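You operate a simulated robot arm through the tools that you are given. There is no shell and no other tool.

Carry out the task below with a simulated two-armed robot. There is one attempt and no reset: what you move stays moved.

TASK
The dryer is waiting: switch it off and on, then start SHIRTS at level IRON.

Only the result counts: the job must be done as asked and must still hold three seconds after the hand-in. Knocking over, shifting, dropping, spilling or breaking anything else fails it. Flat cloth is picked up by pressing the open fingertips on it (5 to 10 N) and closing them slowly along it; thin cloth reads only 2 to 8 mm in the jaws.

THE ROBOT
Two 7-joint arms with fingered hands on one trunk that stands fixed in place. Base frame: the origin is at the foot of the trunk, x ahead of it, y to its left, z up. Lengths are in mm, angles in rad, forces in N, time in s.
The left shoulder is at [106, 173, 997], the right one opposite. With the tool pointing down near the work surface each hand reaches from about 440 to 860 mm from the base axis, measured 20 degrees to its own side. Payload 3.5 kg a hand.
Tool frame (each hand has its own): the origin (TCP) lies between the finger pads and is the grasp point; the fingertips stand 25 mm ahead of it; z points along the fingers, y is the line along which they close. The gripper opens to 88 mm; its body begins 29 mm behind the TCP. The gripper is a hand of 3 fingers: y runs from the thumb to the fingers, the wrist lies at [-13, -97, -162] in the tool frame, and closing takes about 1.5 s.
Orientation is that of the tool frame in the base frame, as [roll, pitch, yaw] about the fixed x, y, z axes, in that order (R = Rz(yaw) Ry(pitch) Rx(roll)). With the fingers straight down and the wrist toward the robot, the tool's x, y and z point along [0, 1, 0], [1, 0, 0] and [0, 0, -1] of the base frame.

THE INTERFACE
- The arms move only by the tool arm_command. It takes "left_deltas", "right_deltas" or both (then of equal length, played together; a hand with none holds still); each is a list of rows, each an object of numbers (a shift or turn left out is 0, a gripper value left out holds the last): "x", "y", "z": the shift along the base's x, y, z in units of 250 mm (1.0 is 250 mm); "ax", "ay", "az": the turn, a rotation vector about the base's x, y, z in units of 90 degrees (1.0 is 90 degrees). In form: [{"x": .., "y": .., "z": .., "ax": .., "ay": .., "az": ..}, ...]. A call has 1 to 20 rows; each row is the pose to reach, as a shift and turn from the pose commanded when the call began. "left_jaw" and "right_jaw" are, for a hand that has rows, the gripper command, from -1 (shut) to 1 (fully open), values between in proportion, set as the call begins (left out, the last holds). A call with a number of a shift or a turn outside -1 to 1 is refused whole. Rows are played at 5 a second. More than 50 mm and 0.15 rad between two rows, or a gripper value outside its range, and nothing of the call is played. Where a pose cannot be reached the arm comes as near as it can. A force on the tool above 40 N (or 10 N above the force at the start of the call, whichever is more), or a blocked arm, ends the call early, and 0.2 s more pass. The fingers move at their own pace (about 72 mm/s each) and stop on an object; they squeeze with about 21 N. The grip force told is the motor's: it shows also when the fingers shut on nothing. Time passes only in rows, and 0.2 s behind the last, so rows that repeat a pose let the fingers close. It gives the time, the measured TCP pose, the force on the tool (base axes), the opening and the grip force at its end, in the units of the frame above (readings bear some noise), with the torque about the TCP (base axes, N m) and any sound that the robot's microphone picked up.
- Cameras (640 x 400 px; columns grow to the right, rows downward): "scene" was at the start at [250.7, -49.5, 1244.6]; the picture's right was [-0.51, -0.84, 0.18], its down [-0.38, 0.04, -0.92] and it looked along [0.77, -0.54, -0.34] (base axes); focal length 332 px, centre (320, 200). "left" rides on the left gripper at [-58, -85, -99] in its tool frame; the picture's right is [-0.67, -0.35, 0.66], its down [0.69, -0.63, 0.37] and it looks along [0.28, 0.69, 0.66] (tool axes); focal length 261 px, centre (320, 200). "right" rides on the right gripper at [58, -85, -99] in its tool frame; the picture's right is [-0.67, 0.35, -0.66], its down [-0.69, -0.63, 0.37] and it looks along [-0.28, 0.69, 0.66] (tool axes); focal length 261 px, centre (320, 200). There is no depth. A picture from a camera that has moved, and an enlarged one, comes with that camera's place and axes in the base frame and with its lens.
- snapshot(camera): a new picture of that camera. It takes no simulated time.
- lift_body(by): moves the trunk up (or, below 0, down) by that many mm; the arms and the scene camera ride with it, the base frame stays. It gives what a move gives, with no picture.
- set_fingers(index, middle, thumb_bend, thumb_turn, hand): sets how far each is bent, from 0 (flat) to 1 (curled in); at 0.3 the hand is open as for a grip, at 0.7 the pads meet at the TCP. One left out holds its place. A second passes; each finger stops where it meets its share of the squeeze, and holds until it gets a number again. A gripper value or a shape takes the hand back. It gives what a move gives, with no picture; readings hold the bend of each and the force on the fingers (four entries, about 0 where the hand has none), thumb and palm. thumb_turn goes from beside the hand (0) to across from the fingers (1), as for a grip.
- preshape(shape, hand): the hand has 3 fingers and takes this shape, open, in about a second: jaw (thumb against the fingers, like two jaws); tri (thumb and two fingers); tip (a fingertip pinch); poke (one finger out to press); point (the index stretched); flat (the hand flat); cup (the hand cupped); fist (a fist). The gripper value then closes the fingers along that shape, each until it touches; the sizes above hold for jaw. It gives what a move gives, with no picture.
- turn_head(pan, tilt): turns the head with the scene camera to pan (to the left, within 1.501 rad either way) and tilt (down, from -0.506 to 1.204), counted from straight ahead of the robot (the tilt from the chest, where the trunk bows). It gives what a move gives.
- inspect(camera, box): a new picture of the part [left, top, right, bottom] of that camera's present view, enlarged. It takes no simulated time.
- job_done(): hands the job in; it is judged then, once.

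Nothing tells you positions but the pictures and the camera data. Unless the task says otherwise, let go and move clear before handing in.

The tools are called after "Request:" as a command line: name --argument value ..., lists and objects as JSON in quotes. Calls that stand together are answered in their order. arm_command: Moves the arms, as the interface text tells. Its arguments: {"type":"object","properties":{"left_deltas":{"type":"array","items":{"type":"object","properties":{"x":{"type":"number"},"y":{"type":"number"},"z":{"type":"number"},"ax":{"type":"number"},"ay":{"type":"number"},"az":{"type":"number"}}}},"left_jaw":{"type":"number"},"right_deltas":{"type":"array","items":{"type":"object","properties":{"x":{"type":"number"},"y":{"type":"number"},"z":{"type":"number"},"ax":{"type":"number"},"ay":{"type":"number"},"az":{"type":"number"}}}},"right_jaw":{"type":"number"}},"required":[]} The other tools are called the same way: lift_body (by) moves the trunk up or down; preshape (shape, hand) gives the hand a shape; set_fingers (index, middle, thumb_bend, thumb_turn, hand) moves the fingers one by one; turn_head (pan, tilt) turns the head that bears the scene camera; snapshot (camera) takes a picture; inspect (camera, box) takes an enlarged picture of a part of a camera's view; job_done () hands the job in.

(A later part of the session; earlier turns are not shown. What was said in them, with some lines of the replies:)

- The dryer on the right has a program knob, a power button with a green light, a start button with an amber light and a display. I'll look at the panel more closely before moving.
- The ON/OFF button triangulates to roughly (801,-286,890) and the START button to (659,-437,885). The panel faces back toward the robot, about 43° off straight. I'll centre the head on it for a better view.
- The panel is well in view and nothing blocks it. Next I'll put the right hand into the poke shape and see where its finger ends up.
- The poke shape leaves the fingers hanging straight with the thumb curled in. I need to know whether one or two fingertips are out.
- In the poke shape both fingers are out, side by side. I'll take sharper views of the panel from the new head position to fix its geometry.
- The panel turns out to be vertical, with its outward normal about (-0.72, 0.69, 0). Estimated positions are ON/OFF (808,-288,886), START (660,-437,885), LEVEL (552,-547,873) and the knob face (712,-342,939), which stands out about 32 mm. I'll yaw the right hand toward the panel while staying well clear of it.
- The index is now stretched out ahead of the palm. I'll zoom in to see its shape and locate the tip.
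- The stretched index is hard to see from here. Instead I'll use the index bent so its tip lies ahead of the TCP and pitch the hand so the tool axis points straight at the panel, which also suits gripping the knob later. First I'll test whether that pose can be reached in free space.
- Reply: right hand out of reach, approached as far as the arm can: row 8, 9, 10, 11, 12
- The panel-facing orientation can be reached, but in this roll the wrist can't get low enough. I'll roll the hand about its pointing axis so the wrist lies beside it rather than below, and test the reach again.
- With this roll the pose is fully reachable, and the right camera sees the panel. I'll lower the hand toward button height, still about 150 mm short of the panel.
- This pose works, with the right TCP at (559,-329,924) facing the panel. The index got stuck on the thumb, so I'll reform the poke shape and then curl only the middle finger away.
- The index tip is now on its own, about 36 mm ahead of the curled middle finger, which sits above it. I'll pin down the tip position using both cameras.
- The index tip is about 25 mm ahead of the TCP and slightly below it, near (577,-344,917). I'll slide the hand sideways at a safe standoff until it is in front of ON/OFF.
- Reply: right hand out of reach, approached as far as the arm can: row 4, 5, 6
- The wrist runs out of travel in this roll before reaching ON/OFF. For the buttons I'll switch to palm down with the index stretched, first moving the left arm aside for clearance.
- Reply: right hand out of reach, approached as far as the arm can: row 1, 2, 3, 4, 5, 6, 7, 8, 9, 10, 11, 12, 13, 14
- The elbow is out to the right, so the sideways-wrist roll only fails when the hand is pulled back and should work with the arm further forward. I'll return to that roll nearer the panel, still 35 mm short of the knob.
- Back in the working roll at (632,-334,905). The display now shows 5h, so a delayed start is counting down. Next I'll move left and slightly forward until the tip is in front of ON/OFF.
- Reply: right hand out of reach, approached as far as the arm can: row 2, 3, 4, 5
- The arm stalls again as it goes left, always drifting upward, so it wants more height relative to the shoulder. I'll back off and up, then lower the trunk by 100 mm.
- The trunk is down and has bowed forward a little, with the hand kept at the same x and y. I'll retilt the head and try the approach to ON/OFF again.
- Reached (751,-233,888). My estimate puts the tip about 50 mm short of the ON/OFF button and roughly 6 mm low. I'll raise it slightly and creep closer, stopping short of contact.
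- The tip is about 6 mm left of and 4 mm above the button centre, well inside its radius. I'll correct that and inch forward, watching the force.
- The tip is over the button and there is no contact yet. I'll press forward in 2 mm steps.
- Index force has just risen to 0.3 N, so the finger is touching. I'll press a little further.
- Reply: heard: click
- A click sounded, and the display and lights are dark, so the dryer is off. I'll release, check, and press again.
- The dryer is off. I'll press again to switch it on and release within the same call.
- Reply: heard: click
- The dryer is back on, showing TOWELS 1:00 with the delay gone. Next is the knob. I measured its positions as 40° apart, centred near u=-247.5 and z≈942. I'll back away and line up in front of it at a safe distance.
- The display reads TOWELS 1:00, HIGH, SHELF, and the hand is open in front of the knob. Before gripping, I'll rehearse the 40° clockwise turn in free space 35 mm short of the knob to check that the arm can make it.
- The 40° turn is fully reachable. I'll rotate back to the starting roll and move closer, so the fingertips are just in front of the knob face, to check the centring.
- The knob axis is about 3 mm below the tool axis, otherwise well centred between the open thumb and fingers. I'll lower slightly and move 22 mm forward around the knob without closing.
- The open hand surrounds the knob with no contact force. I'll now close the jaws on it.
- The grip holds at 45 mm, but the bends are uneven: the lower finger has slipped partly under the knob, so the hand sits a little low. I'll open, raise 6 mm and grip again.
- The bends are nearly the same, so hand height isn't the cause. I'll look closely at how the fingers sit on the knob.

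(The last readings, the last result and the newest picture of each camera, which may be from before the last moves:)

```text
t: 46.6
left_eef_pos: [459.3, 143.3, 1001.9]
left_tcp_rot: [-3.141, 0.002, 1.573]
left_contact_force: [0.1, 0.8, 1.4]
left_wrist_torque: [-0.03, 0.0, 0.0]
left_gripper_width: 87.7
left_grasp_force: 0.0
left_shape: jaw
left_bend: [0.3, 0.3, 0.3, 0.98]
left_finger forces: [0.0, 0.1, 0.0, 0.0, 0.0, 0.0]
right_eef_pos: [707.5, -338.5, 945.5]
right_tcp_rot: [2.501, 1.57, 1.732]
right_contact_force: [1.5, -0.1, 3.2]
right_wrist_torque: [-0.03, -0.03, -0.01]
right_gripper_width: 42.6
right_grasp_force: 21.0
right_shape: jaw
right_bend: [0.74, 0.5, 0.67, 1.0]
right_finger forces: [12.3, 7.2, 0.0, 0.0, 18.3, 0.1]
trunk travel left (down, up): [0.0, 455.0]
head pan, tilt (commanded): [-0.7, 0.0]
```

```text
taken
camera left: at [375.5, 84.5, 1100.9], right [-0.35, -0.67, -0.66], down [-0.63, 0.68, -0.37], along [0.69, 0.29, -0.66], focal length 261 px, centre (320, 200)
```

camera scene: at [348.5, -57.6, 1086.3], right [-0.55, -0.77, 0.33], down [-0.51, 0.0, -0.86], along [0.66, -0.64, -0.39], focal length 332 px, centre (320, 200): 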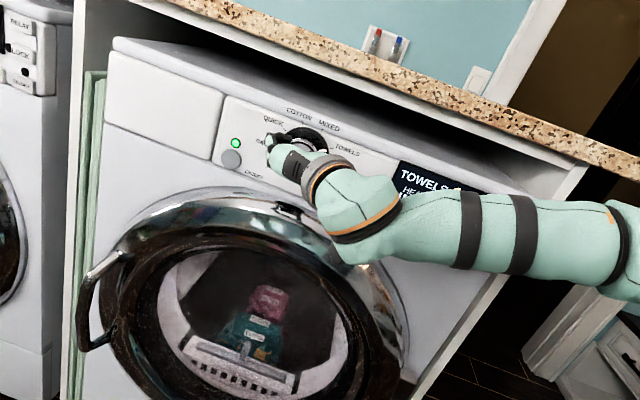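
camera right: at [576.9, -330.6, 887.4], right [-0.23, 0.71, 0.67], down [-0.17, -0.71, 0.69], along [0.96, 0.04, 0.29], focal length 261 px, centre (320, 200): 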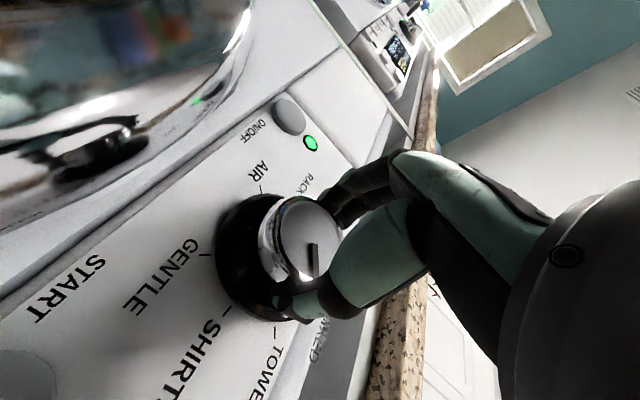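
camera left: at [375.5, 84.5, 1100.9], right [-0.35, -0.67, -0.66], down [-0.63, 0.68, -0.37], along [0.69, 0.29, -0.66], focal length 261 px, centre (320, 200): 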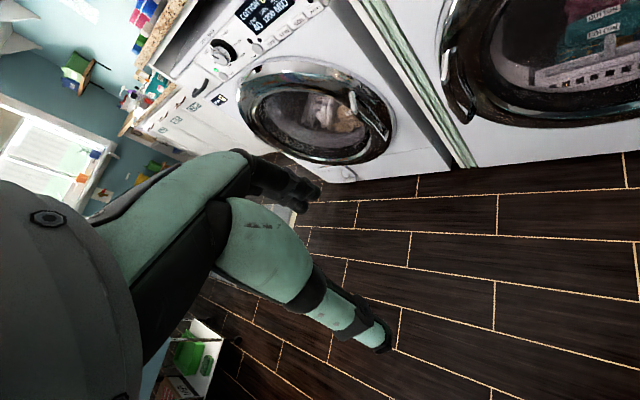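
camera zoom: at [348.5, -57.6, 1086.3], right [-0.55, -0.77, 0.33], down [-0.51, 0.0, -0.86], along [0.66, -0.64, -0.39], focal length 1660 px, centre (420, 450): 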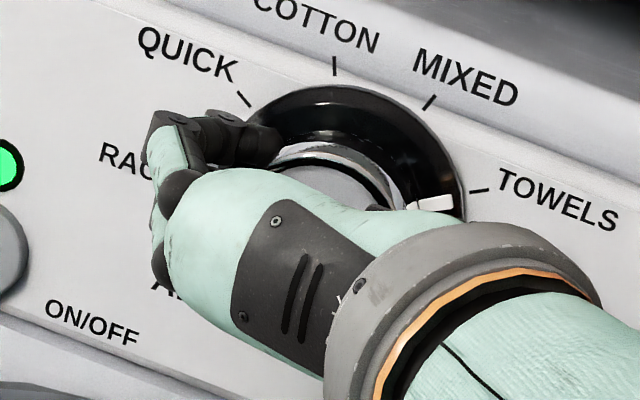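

The fingers hold the knob's left side and the thumb its right, which is a usable grip. The first height had almost no side force, so I'll return to it, regrip and then turn.

Request:
arm_command --right_deltas '[{"x": 0}, {"x": 0}, {"x": 0}, {"x": 0}, {"z": -0.012}, {"z": -0.022}, {"z": -0.022}]' --right_jaw 1

Request:
arm_command --right_deltas '[{"x": 0}, {"x": 0}, {"x": 0}, {"x": 0}, {"x": 0}, {"x": 0}, {"x": 0}, {"x": 0}]' --right_jaw -1

Request:
inspect --camera "right" --box '[220, 130, 440, 340]'

```text
t: 48.2
left_eef_pos: [458.8, 144.1, 1001.9]
left_tcp_rot: [-3.141, 0.0, 1.571]
left_contact_force: [-0.1, -0.1, 0.0]
left_wrist_torque: [-0.03, 0.01, 0.02]
left_gripper_width: 87.9
left_grasp_force: 0.1
left_shape: jaw
left_bend: [0.3, 0.3, 0.3, 0.98]
left_finger forces: [0.1, 0.0, 0.1, 0.1, 0.1, 0.0]
right_eef_pos: [707.7, -337.3, 938.6]
right_tcp_rot: [1.612, 1.57, 0.846]
right_contact_force: [-0.1, 0.3, 0.0]
right_wrist_torque: [0.02, -0.01, -0.02]
right_gripper_width: 87.1
right_grasp_force: 0.1
right_shape: jaw
right_bend: [0.3, 0.3, 0.3, 0.98]
right_finger forces: [0.0, 0.1, 0.0, 0.0, 0.0, 0.0]
trunk travel left (down, up): [0.0, 455.0]
head pan, tilt (commanded): [-0.7, 0.0]
```

```text
t: 50.0
left_eef_pos: [459.4, 142.5, 1000.9]
left_tcp_rot: [-3.14, 0.0, 1.575]
left_contact_force: [0.0, -0.7, 0.2]
left_wrist_torque: [0.01, 0.04, -0.01]
left_gripper_width: 88.0
left_grasp_force: 0.0
left_shape: jaw
left_bend: [0.3, 0.3, 0.3, 0.98]
left_finger forces: [0.0, 0.0, 0.0, 0.0, 0.0, 0.0]
right_eef_pos: [707.5, -338.7, 939.3]
right_tcp_rot: [-0.04, 1.57, -0.808]
right_contact_force: [-0.7, 0.4, 0.6]
right_wrist_torque: [0.0, 0.02, 0.0]
right_gripper_width: 44.6
right_grasp_force: 21.6
right_shape: jaw
right_bend: [0.74, 0.47, 0.66, 1.0]
right_finger forces: [12.1, 6.8, 0.0, 0.0, 19.1, 0.1]
trunk travel left (down, up): [0.0, 455.0]
head pan, tilt (commanded): [-0.7, 0.0]
```

```text
1.90 times, centred on (330, 235) of right
camera zoom: at [576.6, -329.9, 881.4], right [-0.23, 0.71, 0.67], down [-0.17, -0.71, 0.69], along [0.96, 0.04, 0.28], focal length 496 px, centre (301, 133)
```

zoom: 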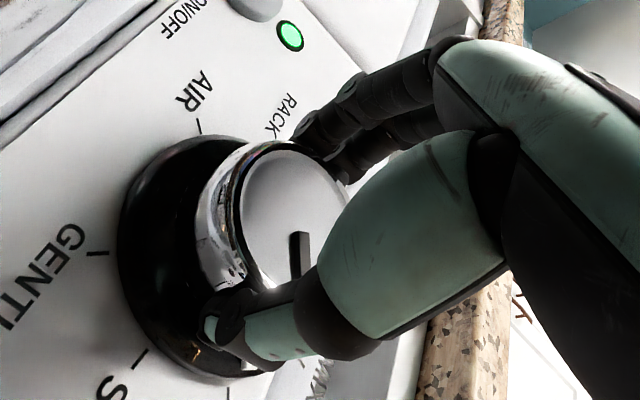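

The grip is balanced with almost no side load. I'll turn 40° clockwise about the panel normal.

Request:
arm_command --right_deltas '[{"ax": 0.04, "ay": -0.0386}, {"ax": 0.08, "ay": -0.0772}, {"ax": 0.12, "ay": -0.1158}, {"ax": 0.16, "ay": -0.1544}, {"ax": 0.2, "ay": -0.1931}, {"ax": 0.24, "ay": -0.2317}, {"ax": 0.28, "ay": -0.2703}, {"ax": 0.3197, "ay": -0.3087}, {"ax": 0.3197, "ay": -0.3087}]'

Request:
snapshot --camera "scene"

Request:
inspect --camera "right" --box '[220, 130, 440, 340]'

```text
t: 52.0
left_eef_pos: [458.9, 142.3, 1002.8]
left_tcp_rot: [3.141, -0.001, 1.572]
left_contact_force: [0.7, 0.6, 0.5]
left_wrist_torque: [0.01, -0.03, 0.01]
left_gripper_width: 87.7
left_grasp_force: 0.1
left_shape: jaw
left_bend: [0.3, 0.3, 0.3, 0.98]
left_finger forces: [0.0, 0.1, 0.0, 0.1, 0.0, 0.0]
right_eef_pos: [707.1, -338.4, 940.1]
right_tcp_rot: [1.57, 0.87, 0.801]
right_contact_force: [-2.6, -1.3, -0.4]
right_wrist_torque: [-0.04, -0.04, -0.07]
right_gripper_width: 44.7
right_grasp_force: 20.4
right_shape: jaw
right_bend: [0.74, 0.47, 0.66, 1.0]
right_finger forces: [11.8, 7.5, 0.0, 0.0, 21.6, 0.1]
trunk travel left (down, up): [0.0, 455.0]
head pan, tilt (commanded): [-0.7, 0.0]
```

```text
taken
camera scene: at [348.1, -57.9, 1086.4], right [-0.55, -0.77, 0.33], down [-0.51, 0.0, -0.86], along [0.66, -0.64, -0.39], focal length 332 px, centre (320, 200)
```

scene: 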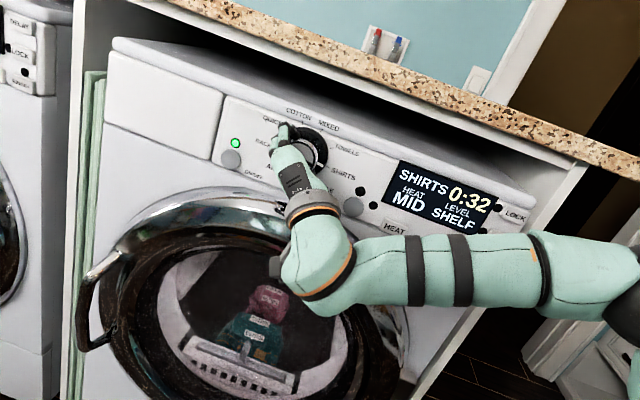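

```text
1.90 times, centred on (330, 235) of right
camera zoom: at [616.4, -288.9, 841.5], right [-0.59, 0.34, 0.74], down [-0.38, -0.92, 0.12], along [0.72, -0.21, 0.67], focal length 496 px, centre (301, 133)
```

zoom: 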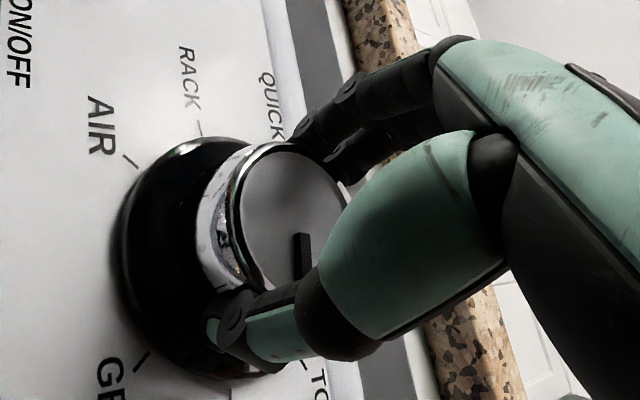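

The display reads SHIRTS 0:32, MID, SHELF. I'll open the hand and withdraw straight back.

Request:
arm_command --right_deltas '[{"x": 0}, {"x": 0}, {"x": 0}, {"x": 0}, {"x": 0}, {"x": -0.0288, "y": 0.0278}, {"x": -0.0863, "y": 0.0833}, {"x": -0.1727, "y": 0.1667}, {"x": -0.259, "y": 0.25}]' --right_jaw 1

Request:
snapshot --camera "scene"

```text
t: 54.0
left_eef_pos: [459.0, 143.0, 1001.1]
left_tcp_rot: [3.141, 0.0, 1.571]
left_contact_force: [0.2, 0.2, 0.1]
left_wrist_torque: [0.02, 0.02, 0.01]
left_gripper_width: 87.4
left_grasp_force: 0.1
left_shape: jaw
left_bend: [0.3, 0.3, 0.3, 0.98]
left_finger forces: [0.0, 0.0, 0.0, 0.0, 0.0, 0.0]
right_eef_pos: [642.2, -273.7, 941.4]
right_tcp_rot: [1.569, 0.872, 0.802]
right_contact_force: [-0.4, -0.7, -0.4]
right_wrist_torque: [-0.02, 0.04, 0.01]
right_gripper_width: 87.6
right_grasp_force: 0.2
right_shape: jaw
right_bend: [0.3, 0.3, 0.3, 0.98]
right_finger forces: [0.0, 0.1, 0.1, 0.1, 0.0, 0.0]
trunk travel left (down, up): [0.0, 455.0]
head pan, tilt (commanded): [-0.7, 0.0]
```

```text
taken
camera scene: at [348.4, -57.4, 1086.3], right [-0.55, -0.76, 0.33], down [-0.51, 0.0, -0.86], along [0.66, -0.64, -0.39], focal length 332 px, centre (320, 200)
```

scene: 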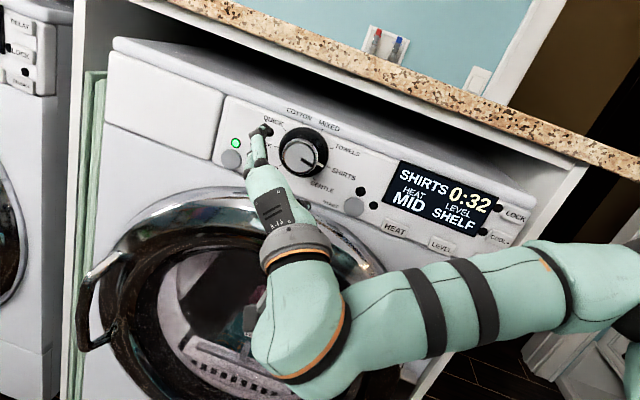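

The hand is clear, and SHIRTS 0:32 / MID / SHELF is still showing. The next job is LEVEL. I'll zoom in and locate it from this new head position.

Request:
inspect --camera "scene" --box '[330, 150, 550, 270]'

Request:
inspect --camera "scene" --box '[210, 90, 390, 230]'

```text
2.91 times, centred on (440, 210) of scene
camera zoom: at [348.4, -57.4, 1086.3], right [-0.55, -0.76, 0.33], down [-0.51, 0.0, -0.86], along [0.66, -0.64, -0.39], focal length 966 px, centre (-29, 171)
```

zoom: 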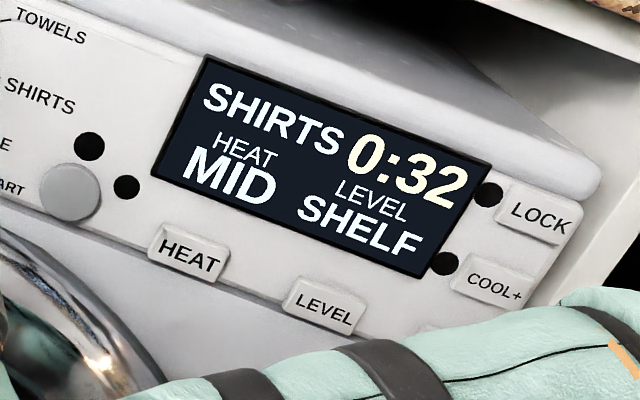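

```text
2.86 times, centred on (300, 160) of scene
camera zoom: at [348.4, -57.4, 1086.3], right [-0.55, -0.76, 0.33], down [-0.51, 0.0, -0.86], along [0.66, -0.64, -0.39], focal length 948 px, centre (377, 314)
```

zoom: 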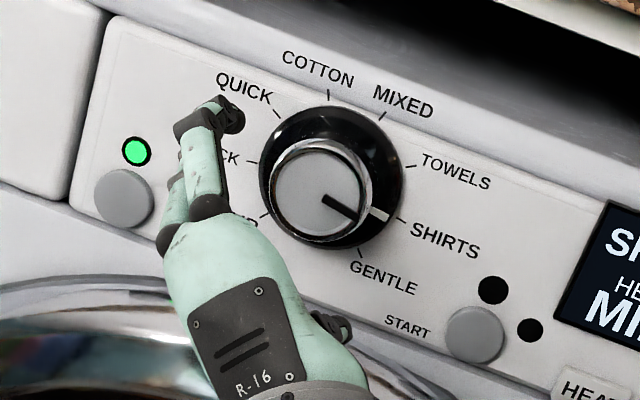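

The knob points at SHIRTS. START is at about u=-144, z≈888 and LEVEL at about u=9, z≈876. I'll bring the hand to face LEVEL, still 90 mm out, and reform the pointing finger.

Request:
arm_command --right_deltas '[{"x": -0.0855, "y": -0.0942, "z": -0.028, "ax": -0.04, "ay": 0.0386}, {"x": -0.171, "y": -0.1883, "z": -0.056, "ax": -0.08, "ay": 0.0772}, {"x": -0.2563, "y": -0.2825, "z": -0.084, "ax": -0.12, "ay": 0.1158}, {"x": -0.3418, "y": -0.3766, "z": -0.112, "ax": -0.16, "ay": 0.1544}, {"x": -0.4273, "y": -0.4708, "z": -0.14, "ax": -0.2, "ay": 0.1931}, {"x": -0.5127, "y": -0.565, "z": -0.168, "ax": -0.24, "ay": 0.2317}, {"x": -0.5982, "y": -0.6591, "z": -0.196, "ax": -0.28, "ay": 0.2703}, {"x": -0.6836, "y": -0.7532, "z": -0.224, "ax": -0.3197, "ay": 0.3087}]'

Request:
preshape --hand "right" --shape "poke"

Request:
set_fingers --hand "right" --middle 1.0

Request:
snapshot --camera "scene"

Request:
snapshot --camera "right"

```text
t: 55.8
left_eef_pos: [459.0, 143.0, 1001.5]
left_tcp_rot: [3.141, 0.0, 1.572]
left_contact_force: [0.4, 0.6, -0.3]
left_wrist_torque: [0.0, -0.05, -0.01]
left_gripper_width: 87.6
left_grasp_force: 0.0
left_shape: jaw
left_bend: [0.3, 0.3, 0.3, 0.98]
left_finger forces: [0.0, 0.0, 0.0, 0.0, 0.1, 0.0]
right_eef_pos: [475.2, -470.2, 886.1]
right_tcp_rot: [-1.24, 1.569, -2.004]
right_contact_force: [0.2, 0.6, 0.7]
right_wrist_torque: [-0.03, 0.01, -0.02]
right_gripper_width: 87.8
right_grasp_force: 0.1
right_shape: jaw
right_bend: [0.3, 0.3, 0.3, 0.98]
right_finger forces: [0.0, 0.0, 0.0, 0.0, 0.0, 0.1]
right hand out of reach, approached as far as the arm can: row 5, 6, 7, 8
trunk travel left (down, up): [0.0, 455.0]
head pan, tilt (commanded): [-0.7, 0.0]
```

```text
t: 56.7
left_eef_pos: [459.3, 142.4, 1001.4]
left_tcp_rot: [3.141, 0.0, 1.573]
left_contact_force: [-0.1, -0.4, 0.7]
left_wrist_torque: [-0.01, 0.0, 0.01]
left_gripper_width: 87.9
left_grasp_force: 0.1
left_shape: jaw
left_bend: [0.3, 0.3, 0.3, 0.98]
left_finger forces: [0.0, 0.0, 0.0, 0.0, 0.0, 0.1]
right_eef_pos: [475.4, -469.2, 886.4]
right_tcp_rot: [1.19, 1.57, 0.424]
right_contact_force: [0.6, 0.0, 0.2]
right_wrist_torque: [0.03, 0.0, 0.01]
right_gripper_width: 0.0
right_grasp_force: 0.1
right_shape: poke
right_bend: [0.7, 0.7, 1.0, 1.0]
right_finger forces: [0.0, 0.0, 0.0, 0.1, 0.0, 0.1]
trunk travel left (down, up): [0.0, 455.0]
head pan, tilt (commanded): [-0.7, 0.0]
```

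```text
t: 57.7
left_eef_pos: [459.3, 142.9, 1001.0]
left_tcp_rot: [3.141, 0.0, 1.573]
left_contact_force: [0.8, -0.6, 0.3]
left_wrist_torque: [0.0, 0.02, -0.05]
left_gripper_width: 87.7
left_grasp_force: 0.1
left_shape: jaw
left_bend: [0.3, 0.3, 0.3, 0.98]
left_finger forces: [0.0, 0.0, 0.0, 0.0, 0.0, 0.1]
right_eef_pos: [475.4, -469.6, 886.0]
right_tcp_rot: [-0.336, 1.57, -1.103]
right_contact_force: [-0.1, 0.2, 0.4]
right_wrist_torque: [-0.03, -0.01, 0.0]
right_gripper_width: 22.7
right_grasp_force: 0.0
right_shape: fingers
right_bend: [0.7, 1.0, 1.0, 1.0]
right_finger forces: [0.1, 0.0, 0.0, 0.0, 0.0, 0.0]
trunk travel left (down, up): [0.0, 455.0]
head pan, tilt (commanded): [-0.7, 0.0]
```

```text
taken
camera scene: at [348.5, -57.7, 1086.2], right [-0.55, -0.77, 0.33], down [-0.51, 0.0, -0.86], along [0.66, -0.64, -0.39], focal length 332 px, centre (320, 200)
```

scene: 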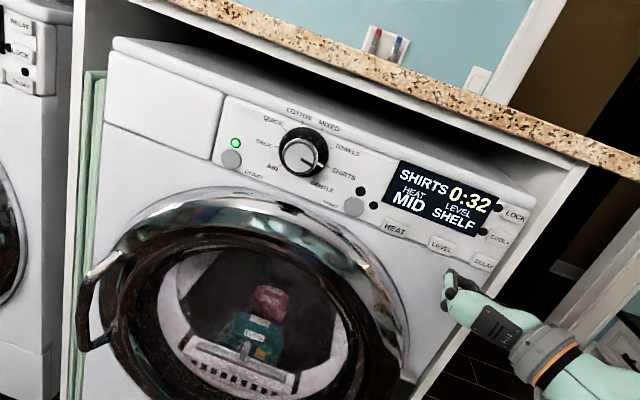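

```text
taken
camera right: at [344.2, -461.3, 827.9], right [-0.23, 0.71, 0.67], down [-0.17, -0.71, 0.69], along [0.96, 0.04, 0.28], focal length 261 px, centre (320, 200)
```

right: 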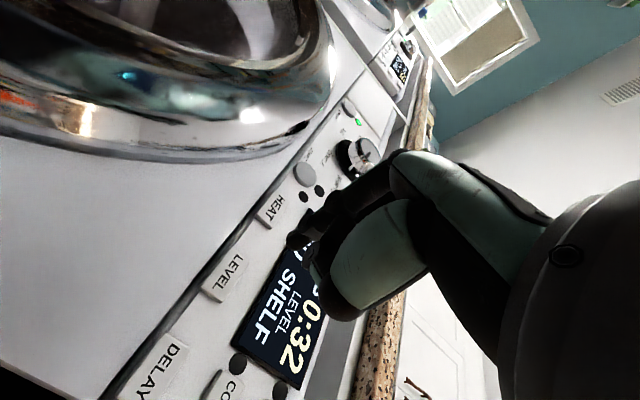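

The hand faces LEVEL at (475,-470,886), laterally within a few millimetres of the button centre. I'll advance 60 mm, which still leaves about 25 mm of gap.

Request:
arm_command --right_deltas '[{"x": 0.0576, "y": -0.0556}, {"x": 0.1151, "y": -0.1111}, {"x": 0.1727, "y": -0.1667}, {"x": 0.1727, "y": -0.1667}]'

Request:
snapshot --camera "right"

Request:
inspect --camera "scene" --box '[370, 160, 550, 300]'

```text
t: 58.7
left_eef_pos: [458.2, 143.4, 1001.3]
left_tcp_rot: [3.141, 0.0, 1.573]
left_contact_force: [-0.1, -0.8, 0.3]
left_wrist_torque: [-0.03, 0.03, 0.02]
left_gripper_width: 87.8
left_grasp_force: 0.1
left_shape: jaw
left_bend: [0.3, 0.3, 0.3, 0.98]
left_finger forces: [0.0, 0.1, 0.0, 0.0, 0.0, 0.0]
right_eef_pos: [518.9, -510.6, 886.0]
right_tcp_rot: [-0.641, 1.57, -1.408]
right_contact_force: [-0.2, 0.2, 0.1]
right_wrist_torque: [-0.01, 0.03, 0.03]
right_gripper_width: 22.6
right_grasp_force: 0.1
right_shape: fingers
right_bend: [0.7, 1.0, 1.0, 1.0]
right_finger forces: [0.0, 0.1, 0.0, 0.1, 0.1, 0.1]
trunk travel left (down, up): [0.0, 455.0]
head pan, tilt (commanded): [-0.7, 0.0]
```

```text
taken
camera right: at [387.5, -502.2, 828.7], right [-0.23, 0.71, 0.67], down [-0.17, -0.71, 0.69], along [0.96, 0.04, 0.29], focal length 261 px, centre (320, 200)
```

right: 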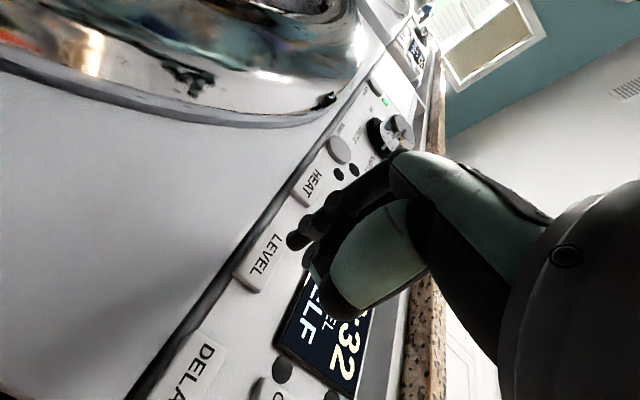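

```text
2.86 times, centred on (460, 230) of scene
camera zoom: at [348.3, -57.5, 1086.4], right [-0.55, -0.77, 0.33], down [-0.51, 0.0, -0.86], along [0.66, -0.64, -0.39], focal length 948 px, centre (-80, 114)
```

zoom: 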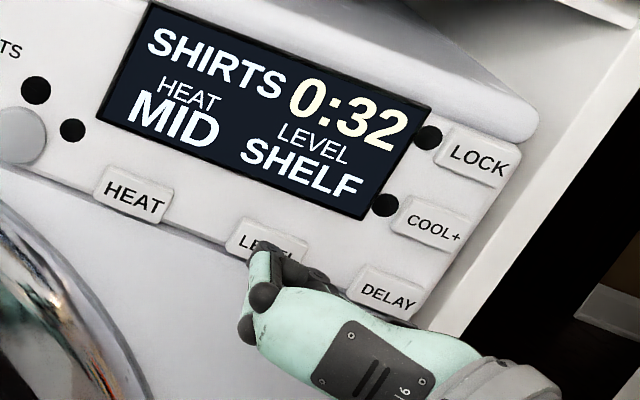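

Aligned to within about 3 mm. I'll advance most of the remaining gap and then feel for contact.

Request:
arm_command --right_deltas '[{"x": 0.0116, "y": -0.0224}, {"x": 0.0289, "y": -0.0391}, {"x": 0.0462, "y": -0.0558}, {"x": 0.0519, "y": -0.0613}, {"x": 0.0577, "y": -0.0669}]'

Request:
inspect --camera "right" --box '[200, 150, 380, 330]'

```text
t: 59.9
left_eef_pos: [459.3, 142.7, 1001.8]
left_tcp_rot: [-3.141, -0.001, 1.573]
left_contact_force: [-0.4, 0.2, 0.1]
left_wrist_torque: [0.01, 0.01, 0.0]
left_gripper_width: 87.7
left_grasp_force: 0.1
left_shape: jaw
left_bend: [0.3, 0.3, 0.3, 0.98]
left_finger forces: [0.0, 0.1, 0.0, 0.0, 0.0, 0.0]
right_eef_pos: [532.0, -527.0, 884.1]
right_tcp_rot: [-0.223, 1.57, -0.99]
right_contact_force: [-0.6, 0.8, -0.1]
right_wrist_torque: [0.0, -0.02, 0.04]
right_gripper_width: 22.7
right_grasp_force: 0.9
right_shape: fingers
right_bend: [0.7, 1.0, 1.0, 1.0]
right_finger forces: [1.6, 0.1, 0.1, 0.1, 0.0, 0.1]
trunk travel left (down, up): [0.0, 455.0]
head pan, tilt (commanded): [-0.7, 0.0]
heard: click
```

```text
2.22 times, centred on (290, 240) of right
camera zoom: at [401.7, -518.8, 827.0], right [-0.23, 0.71, 0.67], down [-0.17, -0.71, 0.69], along [0.96, 0.04, 0.28], focal length 579 px, centre (387, 111)
```

zoom: 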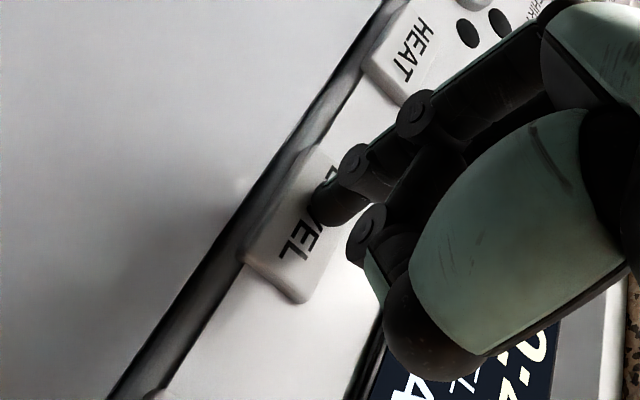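

LEVEL has already clicked. I'll back off 10 mm and read the display.

Request:
arm_command --right_deltas '[{"x": -0.0288, "y": 0.0278}, {"x": -0.0288, "y": 0.0278}]'

Request:
inspect --camera "scene" --box '[370, 140, 550, 280]'

```text
t: 60.5
left_eef_pos: [460.3, 143.4, 1000.3]
left_tcp_rot: [3.14, 0.001, 1.572]
left_contact_force: [-0.1, 0.3, 0.7]
left_wrist_torque: [-0.02, 0.01, 0.02]
left_gripper_width: 87.7
left_grasp_force: 0.1
left_shape: jaw
left_bend: [0.3, 0.3, 0.3, 0.98]
left_finger forces: [0.0, 0.0, 0.0, 0.1, 0.0, 0.1]
right_eef_pos: [525.5, -519.9, 885.8]
right_tcp_rot: [-0.543, 1.571, -1.312]
right_contact_force: [0.4, -0.3, -0.2]
right_wrist_torque: [0.02, 0.01, -0.02]
right_gripper_width: 22.3
right_grasp_force: 0.1
right_shape: fingers
right_bend: [0.7, 1.0, 1.0, 1.0]
right_finger forces: [0.1, 0.0, 0.1, 0.0, 0.1, 0.0]
trunk travel left (down, up): [0.0, 455.0]
head pan, tilt (commanded): [-0.7, 0.0]
```

```text
2.86 times, centred on (460, 210) of scene
camera zoom: at [348.6, -57.7, 1086.2], right [-0.55, -0.77, 0.33], down [-0.51, 0.0, -0.86], along [0.66, -0.64, -0.39], focal length 948 px, centre (-80, 171)
```

zoom: 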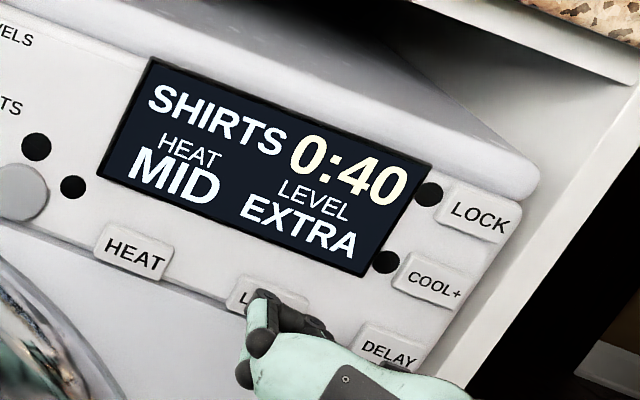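

LEVEL went from SHELF to EXTRA. I'll press and release once more.

Request:
arm_command --right_deltas '[{"x": 0.0144, "y": -0.0139}, {"x": 0.0288, "y": -0.0278}, {"x": 0.0317, "y": -0.0306}, {"x": 0.0144, "y": -0.0139}, {"x": 0.0, "y": 0.0}, {"x": 0.0, "y": 0.0}]'

Request:
inspect --camera "scene" --box '[370, 140, 550, 280]'

```text
t: 61.9
left_eef_pos: [458.7, 142.1, 1001.9]
left_tcp_rot: [-3.141, 0.001, 1.573]
left_contact_force: [-0.4, 0.5, -0.1]
left_wrist_torque: [-0.01, 0.0, 0.0]
left_gripper_width: 87.8
left_grasp_force: 0.1
left_shape: jaw
left_bend: [0.3, 0.3, 0.3, 0.98]
left_finger forces: [0.0, 0.0, 0.0, 0.1, 0.0, 0.1]
right_eef_pos: [525.7, -520.1, 886.2]
right_tcp_rot: [-2.488, 1.569, 3.028]
right_contact_force: [-0.1, 0.7, 0.0]
right_wrist_torque: [-0.06, 0.01, 0.02]
right_gripper_width: 22.5
right_grasp_force: 0.0
right_shape: fingers
right_bend: [0.7, 1.0, 1.0, 1.0]
right_finger forces: [0.1, 0.0, 0.0, 0.1, 0.0, 0.0]
trunk travel left (down, up): [0.0, 455.0]
head pan, tilt (commanded): [-0.7, 0.0]
heard: click
```

```text
2.86 times, centred on (460, 210) of scene
camera zoom: at [348.6, -57.7, 1086.2], right [-0.55, -0.77, 0.33], down [-0.51, 0.0, -0.86], along [0.66, -0.64, -0.39], focal length 948 px, centre (-80, 171)
```

zoom: 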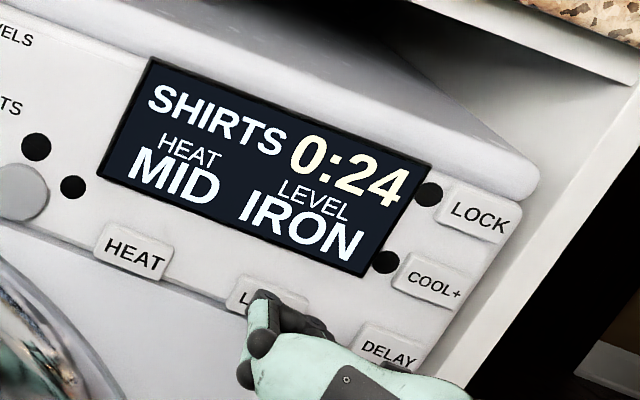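

The display shows SHIRTS, MID, IRON, 0:24. I'll back off and slide left to face START.

Request:
arm_command --right_deltas '[{"x": -0.072, "y": 0.0696}, {"x": -0.144, "y": 0.1388}, {"x": -0.037, "y": 0.2496, "z": 0.0096}, {"x": 0.0696, "y": 0.3604, "z": 0.019}, {"x": 0.1768, "y": 0.4712, "z": 0.0284}, {"x": 0.284, "y": 0.582, "z": 0.038}, {"x": 0.284, "y": 0.582, "z": 0.038}]'

Request:
snapshot --camera "right"

Request:
snapshot --camera "scene"

```text
t: 63.5
left_eef_pos: [458.2, 141.5, 1002.4]
left_tcp_rot: [-3.141, 0.0, 1.571]
left_contact_force: [0.1, 0.1, 0.1]
left_wrist_torque: [-0.01, 0.02, 0.02]
left_gripper_width: 88.1
left_grasp_force: 0.0
left_shape: jaw
left_bend: [0.3, 0.3, 0.3, 0.98]
left_finger forces: [0.1, 0.0, 0.0, 0.0, 0.0, 0.1]
right_eef_pos: [595.0, -375.7, 892.0]
right_tcp_rot: [1.002, 1.57, 0.233]
right_contact_force: [-0.1, -0.2, -0.1]
right_wrist_torque: [-0.02, -0.04, -0.02]
right_gripper_width: 22.3
right_grasp_force: 0.1
right_shape: fingers
right_bend: [0.7, 1.0, 1.0, 1.0]
right_finger forces: [0.0, 0.0, 0.1, 0.0, 0.1, 0.0]
trunk travel left (down, up): [0.0, 455.0]
head pan, tilt (commanded): [-0.7, 0.0]
```

```text
taken
camera right: at [463.3, -367.6, 834.9], right [-0.23, 0.71, 0.67], down [-0.17, -0.71, 0.69], along [0.96, 0.04, 0.29], focal length 261 px, centre (320, 200)
```

right: 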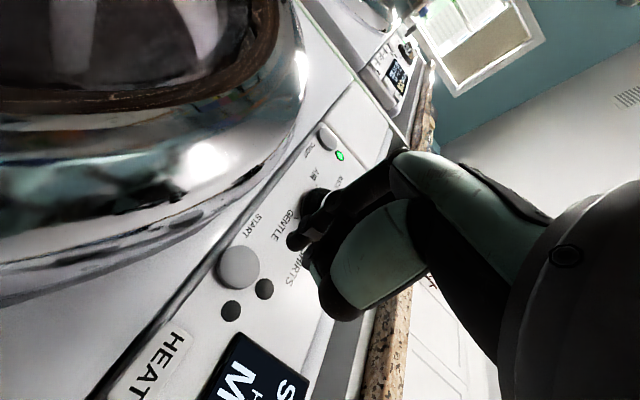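

```text
taken
camera scene: at [348.1, -58.1, 1086.4], right [-0.55, -0.77, 0.33], down [-0.51, 0.0, -0.86], along [0.66, -0.64, -0.39], focal length 332 px, centre (320, 200)
```

scene: 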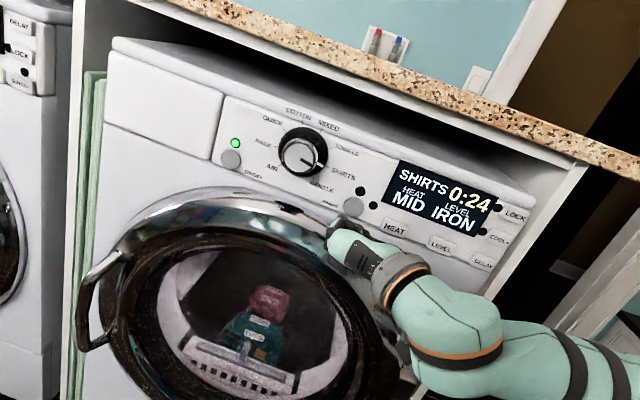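

The tip is within a few millimetres of START laterally. I'll advance 45 mm and check again before touching.

Request:
arm_command --right_deltas '[{"x": 0.043, "y": -0.0417, "z": 0.008}, {"x": 0.0863, "y": -0.0833, "z": 0.008}, {"x": 0.1295, "y": -0.125, "z": 0.008}, {"x": 0.1295, "y": -0.125, "z": 0.008}]'

Request:
inspect --camera "right" --box '[200, 150, 380, 330]'

Request:
inspect --camera "scene" --box '[300, 150, 480, 290]'

```text
t: 64.5
left_eef_pos: [459.3, 143.2, 1001.4]
left_tcp_rot: [-3.141, -0.001, 1.574]
left_contact_force: [-0.1, 0.0, -0.3]
left_wrist_torque: [-0.03, -0.02, 0.0]
left_gripper_width: 87.4
left_grasp_force: 0.1
left_shape: jaw
left_bend: [0.3, 0.3, 0.3, 0.98]
left_finger forces: [0.0, 0.1, 0.0, 0.0, 0.0, 0.0]
right_eef_pos: [627.8, -406.7, 895.4]
right_tcp_rot: [-1.828, 1.57, -2.596]
right_contact_force: [0.8, 0.5, 0.0]
right_wrist_torque: [-0.03, 0.02, -0.02]
right_gripper_width: 22.3
right_grasp_force: 0.1
right_shape: fingers
right_bend: [0.7, 1.0, 1.0, 1.0]
right_finger forces: [0.0, 0.0, 0.0, 0.1, 0.1, 0.0]
trunk travel left (down, up): [0.0, 455.0]
head pan, tilt (commanded): [-0.7, 0.0]
```

```text
2.22 times, centred on (290, 240) of right
camera zoom: at [496.7, -397.8, 837.8], right [-0.23, 0.71, 0.67], down [-0.17, -0.71, 0.69], along [0.96, 0.04, 0.28], focal length 579 px, centre (387, 111)
```

zoom: 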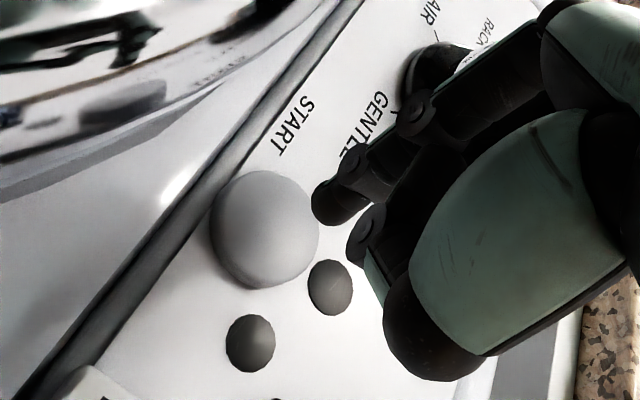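

```text
2.86 times, centred on (390, 220) of scene
camera zoom: at [348.5, -57.6, 1086.3], right [-0.55, -0.77, 0.33], down [-0.51, 0.0, -0.86], along [0.66, -0.64, -0.39], focal length 948 px, centre (120, 143)
```

zoom: 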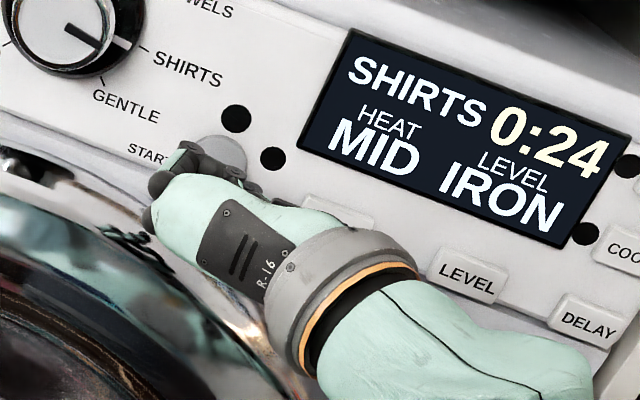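

The tip is about 3 mm left and 4 mm high relative to the START centre. I'll correct that and press forward gently.

Request:
arm_command --right_deltas '[{"x": -0.0084, "y": -0.0088, "z": -0.012}, {"x": 0.0148, "y": -0.0312, "z": -0.012}, {"x": 0.0348, "y": -0.0504, "z": -0.012}, {"x": 0.0464, "y": -0.0616, "z": -0.012}, {"x": 0.052, "y": -0.0672, "z": -0.012}, {"x": 0.0576, "y": -0.0728, "z": -0.012}]'

Request:
snapshot --camera "scene"

Request:
inspect --camera "right" --box '[200, 150, 380, 330]'

```text
t: 65.9
left_eef_pos: [458.6, 144.4, 1002.8]
left_tcp_rot: [3.141, 0.002, 1.573]
left_contact_force: [0.3, -0.3, 0.7]
left_wrist_torque: [0.0, -0.04, 0.01]
left_gripper_width: 87.5
left_grasp_force: 0.2
left_shape: jaw
left_bend: [0.3, 0.3, 0.3, 0.98]
left_finger forces: [0.1, 0.1, 0.0, 0.0, 0.0, 0.0]
right_eef_pos: [643.2, -422.3, 893.2]
right_tcp_rot: [-1.454, 1.57, -2.221]
right_contact_force: [-8.1, 9.5, -3.9]
right_wrist_torque: [0.12, 0.13, 0.05]
right_gripper_width: 21.6
right_grasp_force: 6.8
right_shape: fingers
right_bend: [0.7, 1.0, 1.0, 1.0]
right_finger forces: [13.2, 0.0, 0.0, 0.0, 0.0, 0.0]
trunk travel left (down, up): [0.0, 455.0]
head pan, tilt (commanded): [-0.7, 0.0]
heard: click
```

```text
taken
camera scene: at [347.7, -56.2, 1086.5], right [-0.55, -0.76, 0.33], down [-0.51, 0.0, -0.86], along [0.66, -0.64, -0.39], focal length 332 px, centre (320, 200)
```

scene: 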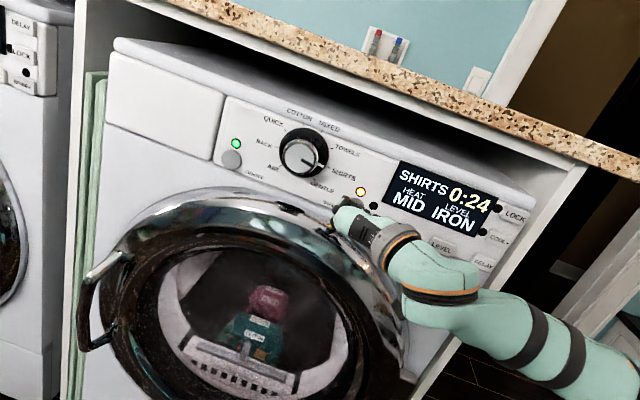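

```text
2.22 times, centred on (290, 240) of right
camera zoom: at [512.3, -414.5, 835.7], right [-0.23, 0.71, 0.67], down [-0.17, -0.71, 0.69], along [0.96, 0.04, 0.29], focal length 579 px, centre (387, 111)
```

zoom: 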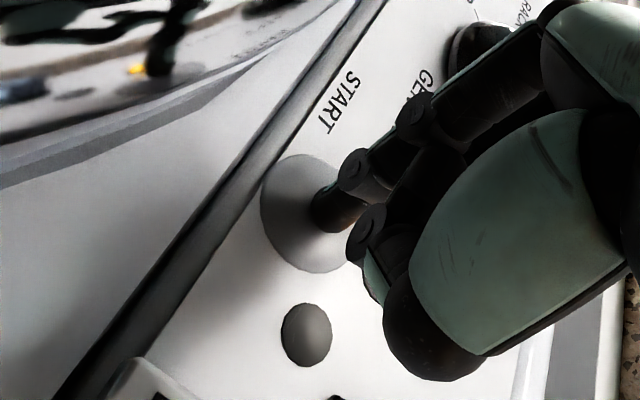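

START clicked and its light is lit. I'll withdraw straight back and check the machine.

Request:
arm_command --right_deltas '[{"x": -0.0288, "y": 0.0278}, {"x": -0.0863, "y": 0.0833}, {"x": -0.1727, "y": 0.1667}, {"x": -0.259, "y": 0.25}, {"x": -0.345, "y": 0.333}, {"x": -0.345, "y": 0.333}]'

Request:
snapshot --camera "scene"

Request:
inspect --camera "scene" --box '[220, 90, 540, 290]'

```text
t: 67.3
left_eef_pos: [460.7, 142.5, 1001.0]
left_tcp_rot: [3.141, 0.001, 1.572]
left_contact_force: [-0.4, 0.1, 0.8]
left_wrist_torque: [-0.02, 0.02, 0.0]
left_gripper_width: 87.6
left_grasp_force: 0.2
left_shape: jaw
left_bend: [0.3, 0.3, 0.3, 0.98]
left_finger forces: [0.0, 0.0, 0.1, 0.1, 0.0, 0.0]
right_eef_pos: [574.2, -355.0, 892.3]
right_tcp_rot: [2.578, 1.57, 1.81]
right_contact_force: [0.7, -0.2, -0.2]
right_wrist_torque: [0.01, 0.0, 0.04]
right_gripper_width: 22.7
right_grasp_force: 0.0
right_shape: fingers
right_bend: [0.7, 1.0, 1.0, 1.0]
right_finger forces: [0.0, 0.1, 0.1, 0.0, 0.0, 0.0]
right hand out of reach, approached as far as the arm can: row 5, 6
trunk travel left (down, up): [0.0, 455.0]
head pan, tilt (commanded): [-0.7, 0.0]
```

```text
taken
camera scene: at [348.5, -57.6, 1086.2], right [-0.55, -0.77, 0.33], down [-0.51, 0.0, -0.86], along [0.66, -0.64, -0.39], focal length 332 px, centre (320, 200)
```

scene: 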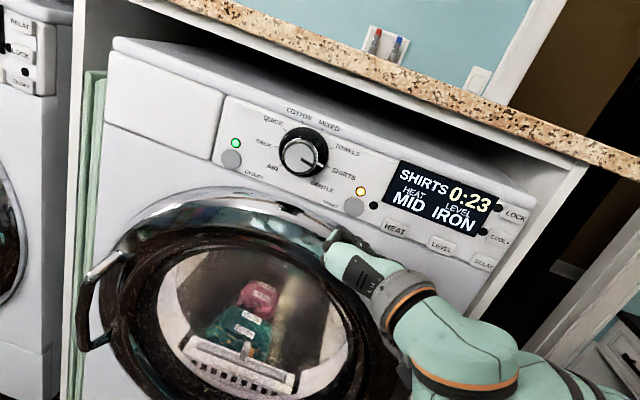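

```text
2.00 times, centred on (380, 190) of scene
camera zoom: at [348.5, -57.6, 1086.2], right [-0.55, -0.77, 0.33], down [-0.51, 0.0, -0.86], along [0.66, -0.64, -0.39], focal length 664 px, centre (200, 220)
```

zoom: 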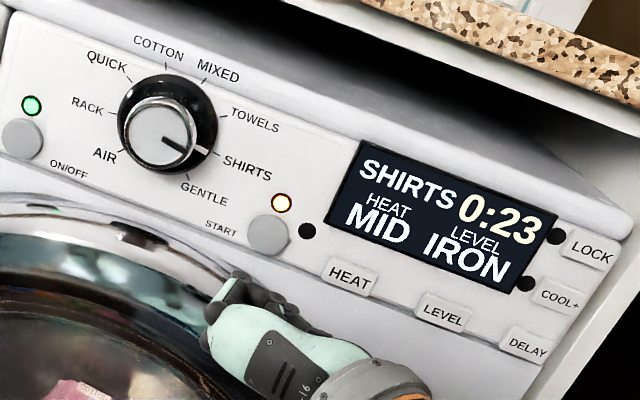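

The dryer is running SHIRTS at MID / IRON: the time has dropped to 0:23, the start light is on and the drum is turning. No finger is touching anything and the hand is well back from the panel, so I'm handing the job in.

Request:
job_done

```text
The job is handed in.
```

The dryer is running SHIRTS at level IRON. The display showed 0:23 and counting down, with the start light on and the drum turning, when I handed the job in.

- **Off and on:** I pressed ON/OFF twice. The display went dark, then came back with the delayed start cleared.
- **Program:** I turned the knob one step from TOWELS to SHIRTS. The dryer set heat to MID itself, and I left it there.
- **Level:** Two presses on LEVEL took it from SHELF through EXTRA to IRON.
- **Start:** One press on START. I then pulled the hand back clear of the panel.

I saw nothing else moved or knocked. The trunk is still lowered 100 mm, which the right arm needed to reach the panel.
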